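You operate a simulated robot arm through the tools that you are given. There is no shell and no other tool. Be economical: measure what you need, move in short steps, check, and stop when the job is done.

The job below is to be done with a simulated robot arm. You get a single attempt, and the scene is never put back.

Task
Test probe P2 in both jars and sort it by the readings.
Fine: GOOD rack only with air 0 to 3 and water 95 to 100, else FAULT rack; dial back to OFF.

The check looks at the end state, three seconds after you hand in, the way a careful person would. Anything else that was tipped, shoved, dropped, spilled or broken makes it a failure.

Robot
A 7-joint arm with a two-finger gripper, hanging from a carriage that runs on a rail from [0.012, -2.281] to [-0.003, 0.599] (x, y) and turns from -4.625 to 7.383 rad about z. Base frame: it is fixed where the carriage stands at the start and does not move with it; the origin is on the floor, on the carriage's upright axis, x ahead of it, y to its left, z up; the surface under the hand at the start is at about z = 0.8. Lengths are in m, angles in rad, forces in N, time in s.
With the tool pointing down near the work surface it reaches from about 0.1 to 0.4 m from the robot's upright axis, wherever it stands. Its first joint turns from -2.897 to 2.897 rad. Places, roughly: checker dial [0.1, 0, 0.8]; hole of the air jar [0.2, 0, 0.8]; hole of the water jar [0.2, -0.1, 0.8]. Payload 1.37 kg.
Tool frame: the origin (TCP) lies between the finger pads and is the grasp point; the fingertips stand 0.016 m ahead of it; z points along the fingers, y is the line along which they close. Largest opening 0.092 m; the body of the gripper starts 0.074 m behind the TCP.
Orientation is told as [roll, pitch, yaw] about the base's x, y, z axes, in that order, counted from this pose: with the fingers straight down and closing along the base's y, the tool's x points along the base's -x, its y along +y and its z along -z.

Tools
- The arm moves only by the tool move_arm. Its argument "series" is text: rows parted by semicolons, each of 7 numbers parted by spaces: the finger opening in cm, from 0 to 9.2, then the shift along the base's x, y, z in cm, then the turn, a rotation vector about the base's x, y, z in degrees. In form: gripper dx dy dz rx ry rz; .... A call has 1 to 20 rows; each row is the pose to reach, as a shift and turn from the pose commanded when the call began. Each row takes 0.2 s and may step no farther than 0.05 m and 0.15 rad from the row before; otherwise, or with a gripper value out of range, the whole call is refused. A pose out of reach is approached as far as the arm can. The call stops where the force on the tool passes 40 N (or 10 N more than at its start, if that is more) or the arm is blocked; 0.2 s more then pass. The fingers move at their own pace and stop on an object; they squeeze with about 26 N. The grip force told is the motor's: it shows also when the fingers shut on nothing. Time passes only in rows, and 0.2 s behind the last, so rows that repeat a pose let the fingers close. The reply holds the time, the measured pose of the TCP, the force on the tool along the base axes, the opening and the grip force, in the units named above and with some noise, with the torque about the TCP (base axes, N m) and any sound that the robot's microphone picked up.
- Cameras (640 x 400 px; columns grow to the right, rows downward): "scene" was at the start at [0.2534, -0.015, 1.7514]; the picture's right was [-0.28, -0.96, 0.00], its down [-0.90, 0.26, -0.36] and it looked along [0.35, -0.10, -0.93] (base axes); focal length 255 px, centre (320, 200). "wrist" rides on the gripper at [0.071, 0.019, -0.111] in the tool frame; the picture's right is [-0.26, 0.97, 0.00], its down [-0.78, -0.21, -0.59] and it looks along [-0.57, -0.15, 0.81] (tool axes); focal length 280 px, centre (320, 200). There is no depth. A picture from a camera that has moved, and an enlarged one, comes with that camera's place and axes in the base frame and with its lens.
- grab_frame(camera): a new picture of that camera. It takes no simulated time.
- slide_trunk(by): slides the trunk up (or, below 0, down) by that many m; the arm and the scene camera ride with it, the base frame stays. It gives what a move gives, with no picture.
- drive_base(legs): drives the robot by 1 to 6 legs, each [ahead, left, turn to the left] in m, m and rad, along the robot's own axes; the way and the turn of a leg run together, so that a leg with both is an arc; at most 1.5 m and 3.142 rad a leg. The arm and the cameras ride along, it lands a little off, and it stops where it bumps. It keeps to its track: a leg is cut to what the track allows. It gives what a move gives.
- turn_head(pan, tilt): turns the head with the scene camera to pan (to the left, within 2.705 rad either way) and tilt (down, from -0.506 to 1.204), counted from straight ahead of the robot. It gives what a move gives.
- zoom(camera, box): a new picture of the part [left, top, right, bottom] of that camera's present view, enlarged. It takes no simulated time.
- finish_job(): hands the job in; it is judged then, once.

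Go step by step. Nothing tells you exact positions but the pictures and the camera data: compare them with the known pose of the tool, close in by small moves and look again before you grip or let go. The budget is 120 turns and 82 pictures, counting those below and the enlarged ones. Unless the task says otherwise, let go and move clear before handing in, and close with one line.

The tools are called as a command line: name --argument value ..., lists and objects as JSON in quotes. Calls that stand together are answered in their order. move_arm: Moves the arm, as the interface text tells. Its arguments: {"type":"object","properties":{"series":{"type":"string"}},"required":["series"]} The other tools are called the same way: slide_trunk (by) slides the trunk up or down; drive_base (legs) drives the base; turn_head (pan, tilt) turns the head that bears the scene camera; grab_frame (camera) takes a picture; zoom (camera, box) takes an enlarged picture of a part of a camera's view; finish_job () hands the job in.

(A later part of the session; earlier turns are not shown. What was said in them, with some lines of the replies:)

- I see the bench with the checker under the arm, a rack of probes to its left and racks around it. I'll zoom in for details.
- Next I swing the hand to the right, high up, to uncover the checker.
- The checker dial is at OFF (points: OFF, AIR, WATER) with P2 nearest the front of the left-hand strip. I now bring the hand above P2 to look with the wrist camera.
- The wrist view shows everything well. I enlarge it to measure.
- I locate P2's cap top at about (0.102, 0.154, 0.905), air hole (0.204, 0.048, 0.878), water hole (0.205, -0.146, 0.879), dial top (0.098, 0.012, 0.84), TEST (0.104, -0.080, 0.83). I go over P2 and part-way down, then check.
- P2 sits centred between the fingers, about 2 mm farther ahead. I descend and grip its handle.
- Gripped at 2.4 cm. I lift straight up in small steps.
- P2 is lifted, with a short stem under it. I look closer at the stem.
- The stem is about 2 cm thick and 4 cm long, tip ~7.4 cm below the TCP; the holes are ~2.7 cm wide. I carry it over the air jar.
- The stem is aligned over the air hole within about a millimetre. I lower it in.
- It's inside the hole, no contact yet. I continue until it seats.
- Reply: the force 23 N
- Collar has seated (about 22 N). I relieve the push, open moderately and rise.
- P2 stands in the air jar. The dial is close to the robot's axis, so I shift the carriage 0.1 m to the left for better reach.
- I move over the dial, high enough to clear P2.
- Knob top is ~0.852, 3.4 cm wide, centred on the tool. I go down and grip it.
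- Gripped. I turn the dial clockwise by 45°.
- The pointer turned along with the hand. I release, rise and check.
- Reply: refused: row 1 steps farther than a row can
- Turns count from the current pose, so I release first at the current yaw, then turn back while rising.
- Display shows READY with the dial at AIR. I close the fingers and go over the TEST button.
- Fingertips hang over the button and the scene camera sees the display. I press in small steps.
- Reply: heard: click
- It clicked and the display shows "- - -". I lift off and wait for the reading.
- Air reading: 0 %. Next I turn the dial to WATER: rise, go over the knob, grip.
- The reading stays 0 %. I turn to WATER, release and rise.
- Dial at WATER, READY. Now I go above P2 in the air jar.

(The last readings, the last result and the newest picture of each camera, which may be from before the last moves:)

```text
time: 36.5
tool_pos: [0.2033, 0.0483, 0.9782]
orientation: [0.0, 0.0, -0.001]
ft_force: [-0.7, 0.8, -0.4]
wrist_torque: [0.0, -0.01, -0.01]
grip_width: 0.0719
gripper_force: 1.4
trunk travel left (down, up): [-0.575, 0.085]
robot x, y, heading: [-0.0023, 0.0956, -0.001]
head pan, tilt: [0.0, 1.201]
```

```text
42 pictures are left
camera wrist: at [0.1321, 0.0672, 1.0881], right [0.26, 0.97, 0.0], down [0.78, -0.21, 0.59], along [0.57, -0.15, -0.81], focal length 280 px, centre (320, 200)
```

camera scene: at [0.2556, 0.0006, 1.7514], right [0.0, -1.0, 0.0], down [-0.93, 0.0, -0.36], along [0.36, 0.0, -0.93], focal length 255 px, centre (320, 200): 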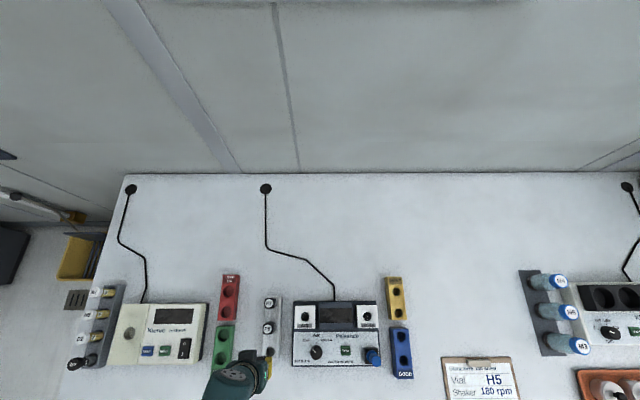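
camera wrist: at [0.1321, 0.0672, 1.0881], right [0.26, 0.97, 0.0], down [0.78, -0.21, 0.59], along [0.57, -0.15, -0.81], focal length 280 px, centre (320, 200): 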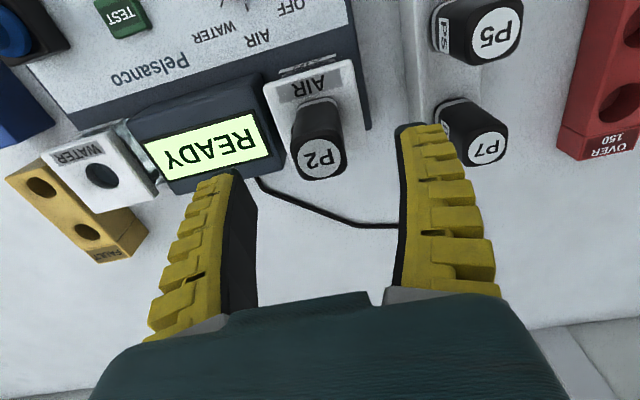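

P2 is centred. I descend, grip, and lift it out.

move_arm --series "5.5 0 0 -1 0 0 0; 5.5 0 0 -4 0 0 0; 5.5 0 0 -6.6 0 0 0; 3.5 0 0 -6.6 0 0 0; 1.8 0 0 -6.6 0 0 0; 1.8 0 0 -6.6 0 0 0; 1.8 0 0 -6.6 0 0 0; 1.8 0 0 -5.5 0 0 0; 1.8 0 0 -4 0 0 0; 1.8 0 0 -1 0 0 0; 1.8 0 0 2 0 0 0; 1.8 0 0 3.5 0 0 0"

grab_frame --camera "wrist"

```text
time: 39.1
tool_pos: [0.2046, 0.0475, 1.0141]
orientation: [0.0, 0.0, 0.0]
ft_force: [-0.1, -0.7, 0.3]
wrist_torque: [0.03, 0.01, -0.04]
grip_width: 0.0199
gripper_force: 26.4
trunk travel left (down, up): [-0.575, 0.085]
robot x, y, heading: [0.0013, 0.0995, -0.004]
head pan, tilt: [0.0, 1.201]
```

```text
41 pictures are left
camera wrist: at [0.1331, 0.0673, 1.1236], right [0.26, 0.97, 0.0], down [0.78, -0.21, 0.59], along [0.57, -0.15, -0.81], focal length 280 px, centre (320, 200)
```

wrist: 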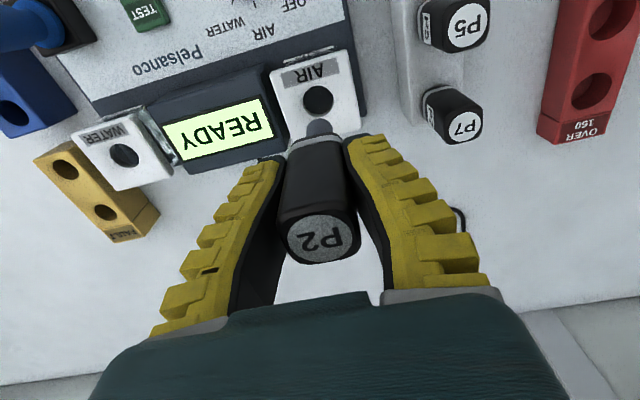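

P2 is out. I carry it over the water jar.

move_arm --series "1.8 0 -3.9 0 0 0 0; 1.8 0 -7.8 0 0 0 0; 1.8 0 -11.7 0 0 0 0; 1.8 0 -15.6 0 0 0 0; 1.8 0 -19.4 0 0 0 0; 1.8 0 -19.4 -2 0 0 0; 1.8 0 -19.4 -3.3 0 0 0; 1.8 0 -19.4 -3.3 0 0 0"

zoom --camera "wrist" --box '[220, 30, 420, 155]'

```text
time: 40.9
tool_pos: [0.2052, -0.1454, 0.9795]
orientation: [0.0, 0.0, 0.0]
ft_force: [-0.3, -0.5, -0.9]
wrist_torque: [0.0, -0.01, 0.05]
grip_width: 0.02
gripper_force: 25.5
trunk travel left (down, up): [-0.575, 0.085]
robot x, y, heading: [0.0019, 0.0983, -0.001]
head pan, tilt: [0.0, 1.201]
```

```text
3.20 times, centred on (320, 92) of wrist
camera zoom: at [0.1329, -0.1267, 1.0895], right [0.26, 0.97, 0.0], down [0.78, -0.21, 0.59], along [0.57, -0.15, -0.81], focal length 897 px, centre (320, 544)
```

zoom: 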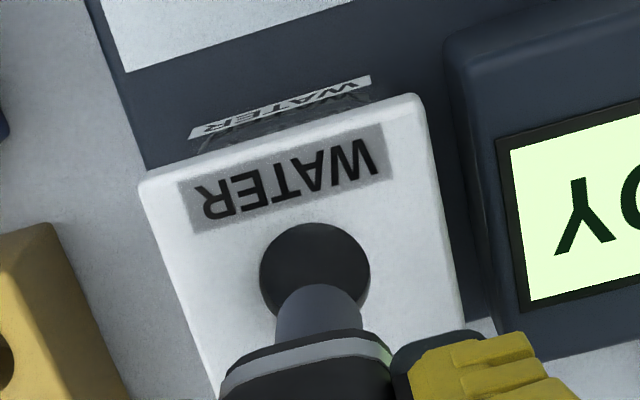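

Aligned. I lower it in.

move_arm --series "1.8 -0.1 0 -2 0 0 0; 1.8 -0.1 0 -3.5 0 0 0; 1.8 -0.1 0 -4.5 0 0 0; 1.8 -0.1 0 -5.5 0 0 0; 1.8 -0.1 0 -6.0 0 0 0; 1.8 -0.1 0 -6.3 0 0 0; 1.8 -0.1 0 -6.6 0 0 0; 1.8 -0.1 0 -6.6 0 0 0"

zoom --camera "wrist" --box '[220, 60, 420, 280]'

```text
time: 42.7
tool_pos: [0.2032, -0.1464, 0.9146]
orientation: [0.001, 0.001, 0.0]
ft_force: [-0.7, 2.1, 3.7]
wrist_torque: [0.06, 0.07, -0.03]
grip_width: 0.0212
gripper_force: 25.8
trunk travel left (down, up): [-0.575, 0.085]
robot x, y, heading: [0.001, 0.0978, -0.002]
head pan, tilt: [0.0, 1.201]
```

```text
1.82 times, centred on (320, 170) of wrist
camera zoom: at [0.1319, -0.1268, 1.0247], right [0.26, 0.97, 0.0], down [0.78, -0.21, 0.59], along [0.57, -0.15, -0.81], focal length 510 px, centre (320, 254)
```

zoom: 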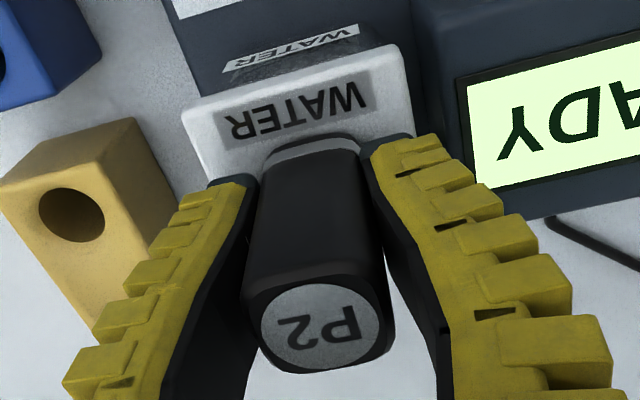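

Just touching. I nudge 2 mm further, release and rise.

move_arm --series "1.8 0 0 -0.2 0 0 0; 1.8 0 0 -0.2 0 0 0; 3.5 0 0 0 0 0 0; 6 0 0 0 0 0 0; 6 0 0 0 0 0 0; 6 0 0 3 0 0 0; 6 0 0 7 0 0 0; 6 0 0 10 0 0 0"

zoom --camera "wrist" --box '[200, 0, 440, 200]'

```text
time: 44.5
tool_pos: [0.2015, -0.145, 1.0137]
orientation: [0.002, 0.001, 0.0]
ft_force: [-0.4, 0.7, 0.6]
wrist_torque: [-0.02, 0.0, 0.02]
grip_width: 0.0625
gripper_force: 1.8
trunk travel left (down, up): [-0.575, 0.085]
robot x, y, heading: [0.0002, 0.1001, -0.002]
head pan, tilt: [0.0, 1.201]
```

```text
2.00 times, centred on (320, 100) of wrist
camera zoom: at [0.1313, -0.1255, 1.1235], right [0.26, 0.97, 0.0], down [0.78, -0.21, 0.59], along [0.57, -0.15, -0.81], focal length 561 px, centre (320, 400)
```

zoom: 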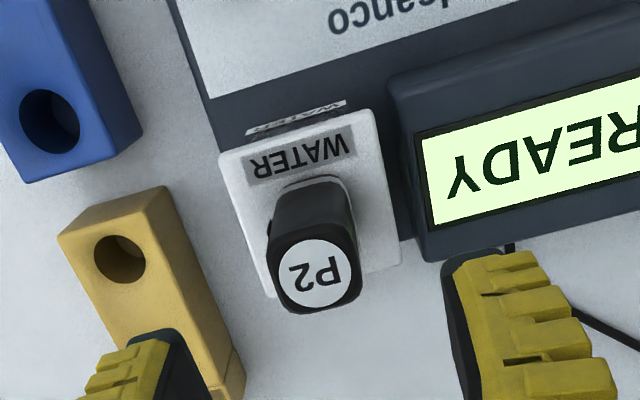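

P2 stands in the water jar. Now to the TEST button with closed fingers.

move_arm --series "4 -2.5 1.7 0 0 0 0; 2 -5 3.4 0 0 0 0; 0 -7.5 5.1 0 0 0 0; 0 -10 6.7 0 0 0 0; 0 -10 6.7 -4 0 0 0; 0 -10 6.7 -8 0 0 0; 0 -10 6.7 -12 0 0 0; 0 -10 6.7 -14.5 0 0 0; 0 -10 6.7 -15.6 0 0 0; 0 -10 6.7 -15.9 0 0 0; 0 -10 6.7 -16.2 0 0 0; 0 -10 6.7 -16.4 0 0 0; 0 -10 6.7 -16.6 0 0 0"

zoom --camera "scene" --box '[320, 280, 440, 370]'

```text
time: 47.3
tool_pos: [0.1035, -0.08, 0.8488]
orientation: [0.0, 0.0, 0.0]
ft_force: [0.3, 0.5, 1.3]
wrist_torque: [-0.04, -0.02, 0.02]
grip_width: 0.0062
gripper_force: 28.2
trunk travel left (down, up): [-0.575, 0.085]
robot x, y, heading: [0.0023, 0.0951, 0.0]
head pan, tilt: [0.0, 1.201]
heard: click
```

```text
4.44 times, centred on (380, 325) of scene
camera zoom: at [0.2551, 0.1, 1.7515], right [0.0, -1.0, 0.0], down [-0.93, 0.0, -0.36], along [0.36, 0.0, -0.93], focal length 1134 px, centre (53, -356)
```

zoom: 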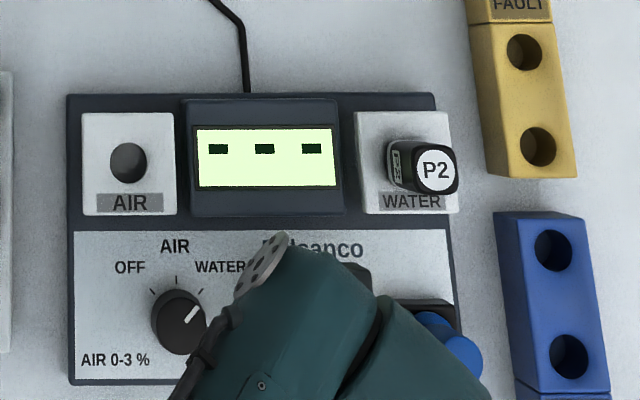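

Clicked. I lift off and wait, then move on toward the dial.

move_arm --series "0 0 0 1 0 0 0; 0 0 0 3 0 0 0; 0 0 0 7 0 0 0; 3 0 3 10 0 0 0; 6 -0.2 6 10 0 0 0; 7 -0.3 9.1 10 0 0 0; 7 -0.3 9.1 8 0 0 0; 7 -0.3 9.1 8 0 0 0"

zoom --camera "scene" --box '[320, 280, 440, 370]'

```text
time: 49.1
tool_pos: [0.0992, 0.0145, 0.927]
orientation: [0.0, -0.001, 0.002]
ft_force: [0.1, 0.2, -0.6]
wrist_torque: [-0.04, 0.03, 0.02]
grip_width: 0.0718
gripper_force: 1.1
trunk travel left (down, up): [-0.575, 0.085]
robot x, y, heading: [0.0008, 0.0993, -0.006]
head pan, tilt: [0.0, 1.201]
```

```text
4.44 times, centred on (380, 325) of scene
camera zoom: at [0.2551, 0.1, 1.7515], right [0.0, -1.0, 0.0], down [-0.93, 0.0, -0.36], along [0.36, 0.0, -0.93], focal length 1134 px, centre (53, -356)
```

zoom: 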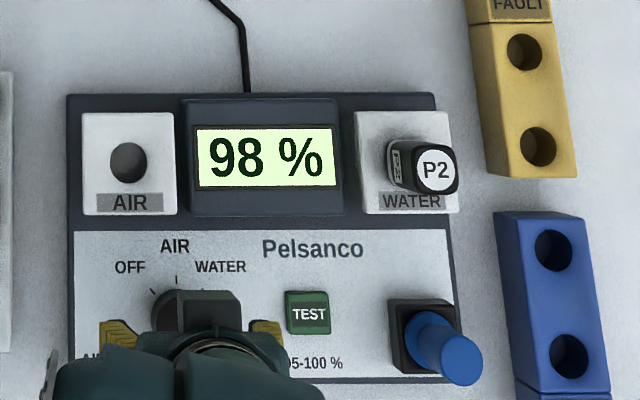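

Water reads 98 %, air 0 %: P2 is good. Now the dial back to OFF: I yaw -45°, descend and grip.

move_arm --series "7 0 -0.1 0 0 0 -7.5; 7 0 -0.1 0 0 0 -15; 7 0 -0.1 0 0 0 -22.5; 7 0 -0.1 0 0 0 -30; 7 0 -0.1 0 0 0 -37.5; 7 0 -0.1 0 0 0 -45; 7 0 -0.1 -3 0 0 -45; 7 0 -0.1 -5.5 0 0 -45; 7 0 -0.1 -7.3 0 0 -45; 4.5 0 -0.1 -7.3 0 0 -45; 2.4 0 -0.1 -7.3 0 0 -45; 2.4 0 -0.1 -7.3 0 0 -45; 2.4 0 -0.1 -7.3 0 0 -45"

grab_frame --camera "wrist"

```text
time: 51.9
tool_pos: [0.102, 0.01, 0.8549]
orientation: [-0.001, 0.0, -0.787]
ft_force: [-0.1, 2.9, 10.1]
wrist_torque: [0.24, 0.19, -0.02]
grip_width: 0.0288
gripper_force: 28.6
trunk travel left (down, up): [-0.575, 0.085]
robot x, y, heading: [-0.0033, 0.1028, 0.001]
head pan, tilt: [0.0, 1.201]
```

```text
35 pictures are left
camera wrist: at [0.0637, 0.0742, 0.9654], right [0.87, 0.5, 0.0], down [0.4, -0.7, 0.59], along [0.29, -0.51, -0.81], focal length 280 px, centre (320, 200)
```

wrist: 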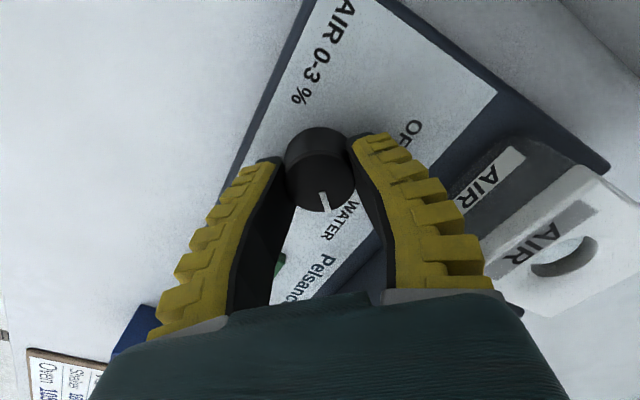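

Gripped at WATER. I turn +90° back to OFF, then release and rise.

move_arm --series "2.4 0 0 0 0 0 7.5; 2.4 0 0 0 0 0 15; 2.4 0 0 0 0 0 22.5; 2.4 0 0 0 0 0 30; 2.4 0 0 0 0 0 37.5; 2.4 0 0 0 0 0 45; 2.4 0 0 0 0 0 52.5; 2.4 0 0 0 0 0 60; 2.4 0 0 0 0 0 67.5; 2.4 0 0 0 0 0 75; 2.4 0 0 0 0 0 82.5; 2.4 0 0 0 0 0 90; 2.4 0 0 0 0 0 90; 4 0 0 0 0 0 90; 6 0 0 0 0 0 90; 6 0 0 0 0 0 90; 6 0 0 3 0 0 90; 6 0 0 7 0 0 90; 6 0 0 11 0 0 82.5; 6 0 0 15 0 0 75"

move_arm --series "6 0 0 0 0 0 -7.5; 6 0 0 0 0 0 -15; 6 0 0 0 0 0 -22.5; 6 0 0 0 0 0 -30"

zoom --camera "wrist" --box '[80, 0, 440, 225]'

zoom --camera "scene" --box '[320, 260, 460, 380]'

```text
time: 56.1
tool_pos: [0.0998, 0.0121, 1.0047]
orientation: [0.0, -0.002, 0.525]
ft_force: [0.1, 0.8, -0.1]
wrist_torque: [0.02, 0.02, -0.04]
grip_width: 0.0627
gripper_force: 2.0
trunk travel left (down, up): [-0.575, 0.085]
robot x, y, heading: [-0.0003, 0.098, -0.006]
head pan, tilt: [0.0, 1.201]
```

```text
time: 57.1
tool_pos: [0.1007, 0.0108, 1.0051]
orientation: [-0.001, 0.0, -0.001]
ft_force: [-0.1, -0.5, -0.2]
wrist_torque: [-0.01, -0.02, 0.01]
grip_width: 0.0628
gripper_force: 1.6
trunk travel left (down, up): [-0.575, 0.085]
robot x, y, heading: [0.0007, 0.0996, -0.006]
head pan, tilt: [0.0, 1.201]
```

```text
1.78 times, centred on (260, 112) of wrist
camera zoom: at [0.0289, 0.0306, 1.1153], right [0.26, 0.96, 0.0], down [0.78, -0.21, 0.59], along [0.57, -0.16, -0.81], focal length 498 px, centre (427, 356)
```

zoom: 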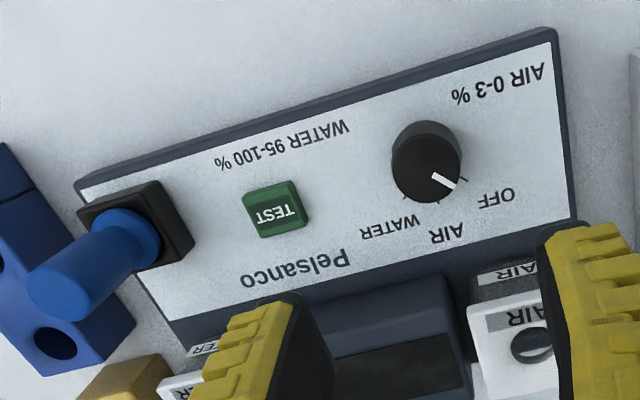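

```text
3.33 times, centred on (390, 320) of scene
camera zoom: at [0.2551, 0.1, 1.7514], right [0.0, -1.0, 0.0], down [-0.93, 0.0, -0.36], along [0.36, 0.0, -0.93], focal length 851 px, centre (87, -200)
```

zoom: 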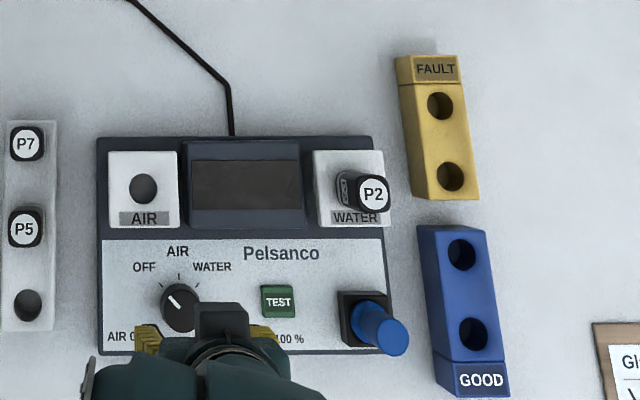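

Dial at OFF and the display is dark. I shift the carriage to the right for the water jar and the GOOD rack.

drive_base --legs '[[0, -0.25, 0]]'

zoom --camera "scene" --box '[290, 270, 410, 380]'

grab_frame --camera "wrist"

```text
time: 59.0
tool_pos: [0.1024, -0.2393, 1.0039]
orientation: [0.0, 0.0, -0.002]
ft_force: [0.4, 0.7, -0.1]
wrist_torque: [0.01, 0.02, 0.0]
grip_width: 0.0625
gripper_force: 2.0
trunk travel left (down, up): [-0.575, 0.085]
robot x, y, heading: [0.0009, -0.1492, -0.001]
head pan, tilt: [0.0, 1.201]
```

```text
3.64 times, centred on (350, 325) of scene
camera zoom: at [0.2564, -0.1498, 1.7514], right [0.0, -1.0, 0.0], down [-0.93, 0.0, -0.36], along [0.36, 0.0, -0.93], focal length 928 px, centre (211, -254)
```

zoom: 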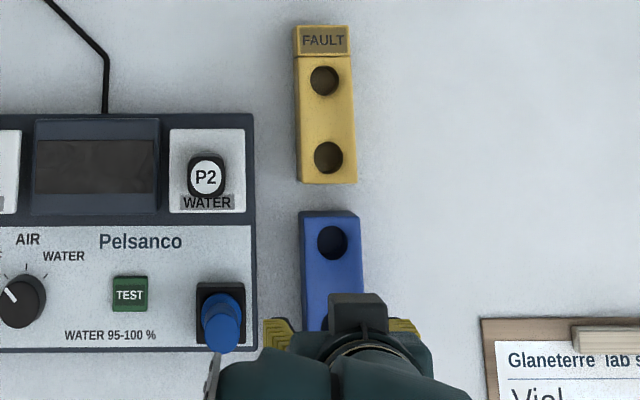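

```text
31 pictures are left
camera wrist: at [0.0303, -0.2194, 1.1152], right [0.26, 0.97, 0.0], down [0.78, -0.21, 0.59], along [0.57, -0.15, -0.81], focal length 280 px, centre (320, 200)
```

wrist: 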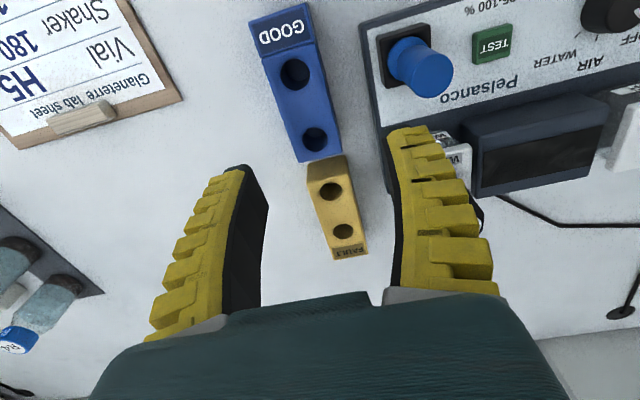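

GOOD rack's back hole is at about (0.145, -0.2555, 0.842). I go above P2.

move_arm --series "7 2.5 2.3 1 0 0 0; 7 5 4.6 1 0 0 0; 7 7.5 7 1 0 0 0; 7 10.1 9.3 1 0 0 0; 6 10.1 9.3 -2 0 0 0; 6 10.1 9.3 -2 0 0 0"

grab_frame --camera "wrist"

```text
time: 60.4
tool_pos: [0.2042, -0.1451, 0.9845]
orientation: [0.0, -0.001, 0.001]
ft_force: [0.3, 0.0, -0.2]
wrist_torque: [-0.02, -0.04, 0.02]
grip_width: 0.0627
gripper_force: 1.6
trunk travel left (down, up): [-0.575, 0.085]
robot x, y, heading: [0.0008, -0.1496, -0.001]
head pan, tilt: [0.0, 1.201]
```

```text
30 pictures are left
camera wrist: at [0.132, -0.1266, 1.0948], right [0.26, 0.97, 0.0], down [0.78, -0.21, 0.59], along [0.57, -0.15, -0.81], focal length 280 px, centre (320, 200)
```

wrist: 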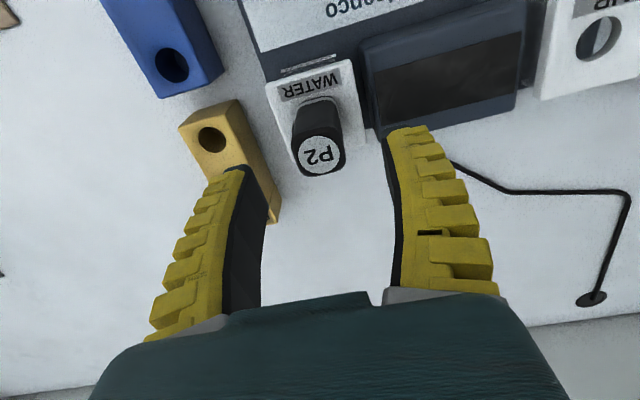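

Centred. I descend, grip and lift it out.

move_arm --series "5.5 0 0 -2 0 0 0; 5.5 0 0 -5 0 0 0; 5.5 0 0 -7.2 0 0 0; 3.5 0 0 -7.2 0 0 0; 1.8 0 0 -7.2 0 0 0; 1.8 0 0 -7.2 0 0 0; 1.8 0 0 -7.2 0 0 0; 1.8 0 0 -6 0 0 0; 1.8 0 0 -4 0 0 0; 1.8 0 0 -1 0 0 0; 1.8 0 0 2 0 0 0; 1.8 0 0 3 0 0 0"

grab_frame --camera "wrist"

```text
time: 63.0
tool_pos: [0.2041, -0.1467, 1.0155]
orientation: [0.002, 0.002, 0.001]
ft_force: [-0.5, 0.3, -0.8]
wrist_torque: [0.0, -0.02, 0.01]
grip_width: 0.0206
gripper_force: 25.6
trunk travel left (down, up): [-0.575, 0.085]
robot x, y, heading: [0.0031, -0.148, -0.004]
head pan, tilt: [0.0, 1.201]
```

```text
29 pictures are left
camera wrist: at [0.1311, -0.1267, 1.1263], right [0.26, 0.97, 0.0], down [0.78, -0.21, 0.59], along [0.57, -0.15, -0.81], focal length 280 px, centre (320, 200)
```

wrist: 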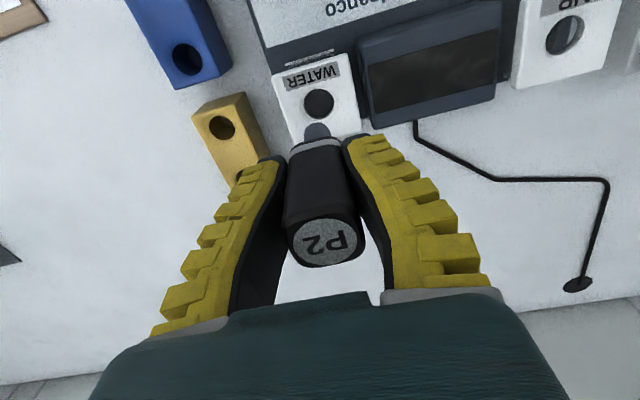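

Held. I carry it to above the GOOD rack's back hole.

move_arm --series "1.8 -1.5 -2.8 0 0 0 0; 1.8 -3 -5.5 0 0 0 0; 1.8 -4.5 -8.2 0 0 0 0; 1.8 -5.9 -10.9 0 0 0 0; 1.8 -5.9 -10.9 -3 0 0 0; 1.8 -5.9 -10.9 -6 0 0 0; 1.8 -5.9 -10.9 -7 0 0 0; 1.8 -5.9 -10.9 -7 0 0 0"

zoom --camera "wrist" --box '[220, 30, 420, 155]'

zoom --camera "scene" --box '[290, 270, 410, 380]'

```text
time: 64.8
tool_pos: [0.1431, -0.256, 0.9455]
orientation: [0.001, 0.0, 0.001]
ft_force: [0.1, 0.0, -1.5]
wrist_torque: [0.02, -0.02, -0.01]
grip_width: 0.0205
gripper_force: 25.9
trunk travel left (down, up): [-0.575, 0.085]
robot x, y, heading: [0.0025, -0.1543, -0.001]
head pan, tilt: [0.0, 1.201]
```

```text
3.20 times, centred on (320, 92) of wrist
camera zoom: at [0.0722, -0.2357, 1.0549], right [0.26, 0.97, 0.0], down [0.78, -0.21, 0.59], along [0.57, -0.15, -0.81], focal length 897 px, centre (320, 544)
```

zoom: 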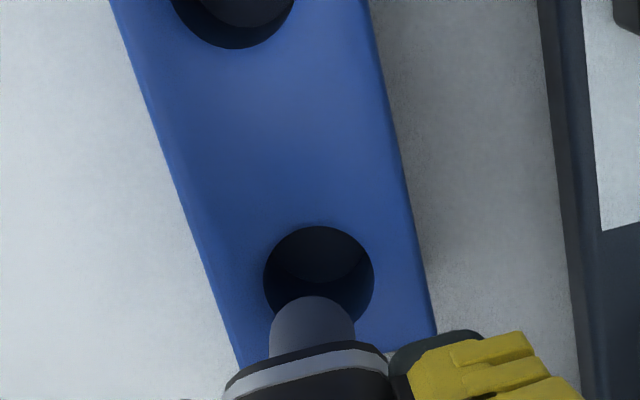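

```text
3.64 times, centred on (350, 325) of scene
camera zoom: at [0.2564, -0.1498, 1.7514], right [0.0, -1.0, 0.0], down [-0.93, 0.0, -0.36], along [0.36, 0.0, -0.93], focal length 928 px, centre (211, -254)
```

zoom: 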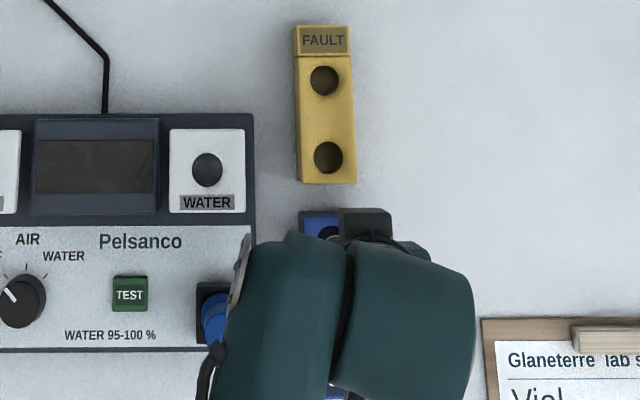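

Stem is nearly over the hole; I correct ~1 mm and lower it slowly.

move_arm --series "1.8 0.1 0.12 -1.5 0 0 0; 1.8 0.1 0.12 -3 0 0 0; 1.8 0.1 0.12 -4.2 0 0 0; 1.8 0.1 0.12 -5.2 0 0 0; 1.8 0.1 0.12 -6 0 0 0; 1.8 0.1 0.12 -6.4 0 0 0; 1.8 0.1 0.12 -6.4 0 0 0"

zoom --camera "wrist" --box '[200, 40, 440, 280]'

```text
time: 66.4
tool_pos: [0.1449, -0.2541, 0.8807]
orientation: [0.001, -0.001, -0.002]
ft_force: [-0.3, -0.5, -0.7]
wrist_torque: [0.01, 0.01, 0.01]
grip_width: 0.0205
gripper_force: 26.0
trunk travel left (down, up): [-0.575, 0.085]
robot x, y, heading: [0.0017, -0.1508, -0.001]
head pan, tilt: [0.0, 1.201]
```

```text
1.67 times, centred on (320, 160) of wrist
camera zoom: at [0.0731, -0.2345, 0.9913], right [0.26, 0.97, 0.0], down [0.78, -0.21, 0.59], along [0.57, -0.15, -0.81], focal length 467 px, centre (320, 267)
```

zoom: 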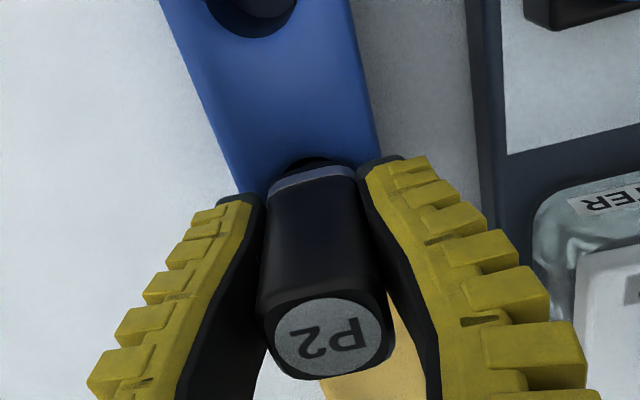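

It's in the hole with no contact force yet. I continue down until it seats.

move_arm --series "1.8 0 0 -0.3 0 0 0; 1.8 0 0 -0.5 0 0 0; 1.8 0 0 -0.7 0 0 0; 1.8 0 0 -0.7 0 0 0"

```text
time: 67.4
tool_pos: [0.145, -0.2551, 0.8747]
orientation: [0.0, -0.001, 0.002]
ft_force: [-3.8, -3.5, 21.7]
wrist_torque: [-0.07, 0.08, 0.05]
grip_width: 0.0274
gripper_force: 25.8
trunk travel left (down, up): [-0.575, 0.085]
robot x, y, heading: [0.0016, -0.1481, 0.003]
head pan, tilt: [0.0, 1.201]
```

Seated. I release and rise.

move_arm --series "1.8 0 0 0.25 0 0 0; 3.5 0 0 0.3 0 0 0; 5.5 0 0 0.3 0 0 0; 5.5 0 0 0.3 0 0 0; 5.5 0 0 3 0 0 0; 5.5 0 0 7 0 0 0; 5.5 0 0 11 0 0 0; 5.5 0 0 15 0 0 0; 5.5 4 0 18 0 0 0; 5.5 8 0 20 0 0 0"

grab_frame --camera "wrist"

grab_frame --camera "scene"

```text
time: 69.6
tool_pos: [0.2231, -0.2547, 1.0739]
orientation: [0.0, 0.003, 0.0]
ft_force: [-0.3, 0.3, -0.2]
wrist_torque: [0.0, -0.06, -0.05]
grip_width: 0.0577
gripper_force: 2.5
trunk travel left (down, up): [-0.575, 0.085]
robot x, y, heading: [0.0019, -0.1504, -0.008]
head pan, tilt: [0.0, 1.201]
```

```text
25 pictures are left
camera wrist: at [0.1524, -0.2351, 1.1834], right [0.26, 0.97, 0.0], down [0.78, -0.21, 0.59], along [0.57, -0.15, -0.81], focal length 280 px, centre (320, 200)
```

wrist: 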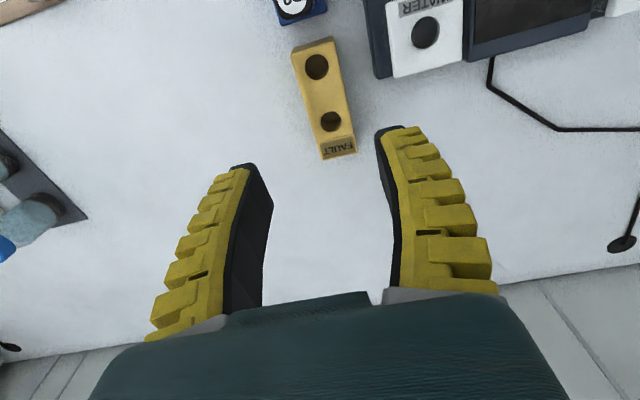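

```text
24 pictures are left
camera scene: at [0.2561, -0.1498, 1.7513], right [0.0, -1.0, 0.0], down [-0.93, 0.0, -0.36], along [0.36, 0.0, -0.93], focal length 255 px, centre (320, 200)
```

scene: 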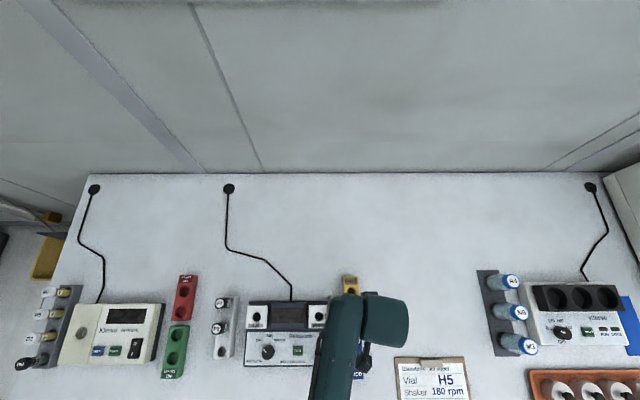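

Arm hides the rack from the scene camera. I shift the carriage right (hand is high) to get a clear final view.

drive_base --legs '[[0, -0.25, 0]]'

zoom --camera "scene" --box '[130, 260, 310, 385]'

```text
time: 71.4
tool_pos: [0.2257, -0.5046, 1.0731]
orientation: [0.001, 0.0, 0.002]
ft_force: [-0.4, 0.4, -0.4]
wrist_torque: [-0.01, 0.02, 0.02]
grip_width: 0.0576
gripper_force: 2.2
trunk travel left (down, up): [-0.575, 0.085]
robot x, y, heading: [0.0043, -0.4036, 0.001]
head pan, tilt: [0.0, 1.201]
```

```text
3.20 times, centred on (220, 322) of scene
camera zoom: at [0.2578, -0.4001, 1.7514], right [0.0, -1.0, 0.0], down [-0.93, 0.0, -0.36], along [0.36, 0.0, -0.93], focal length 817 px, centre (640, -192)
```

zoom: 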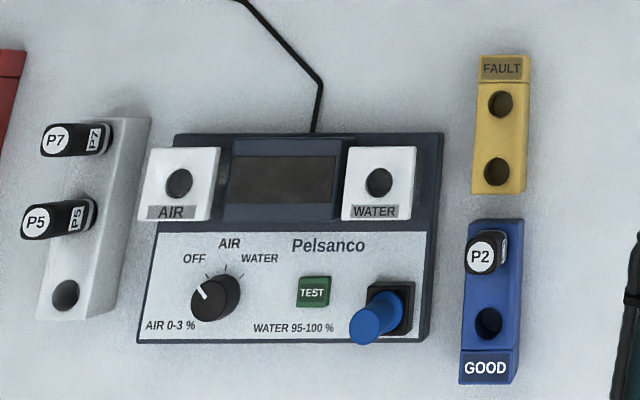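

P2 stands in the GOOD rack, the dial is at OFF, and everything else is in place. I hand in.

finish_job

```text
The job is handed in.
```

P2 read 0 % in air and 98 % in water, both within limits, so it is in the GOOD rack; the dial is back at OFF and the job is handed in.
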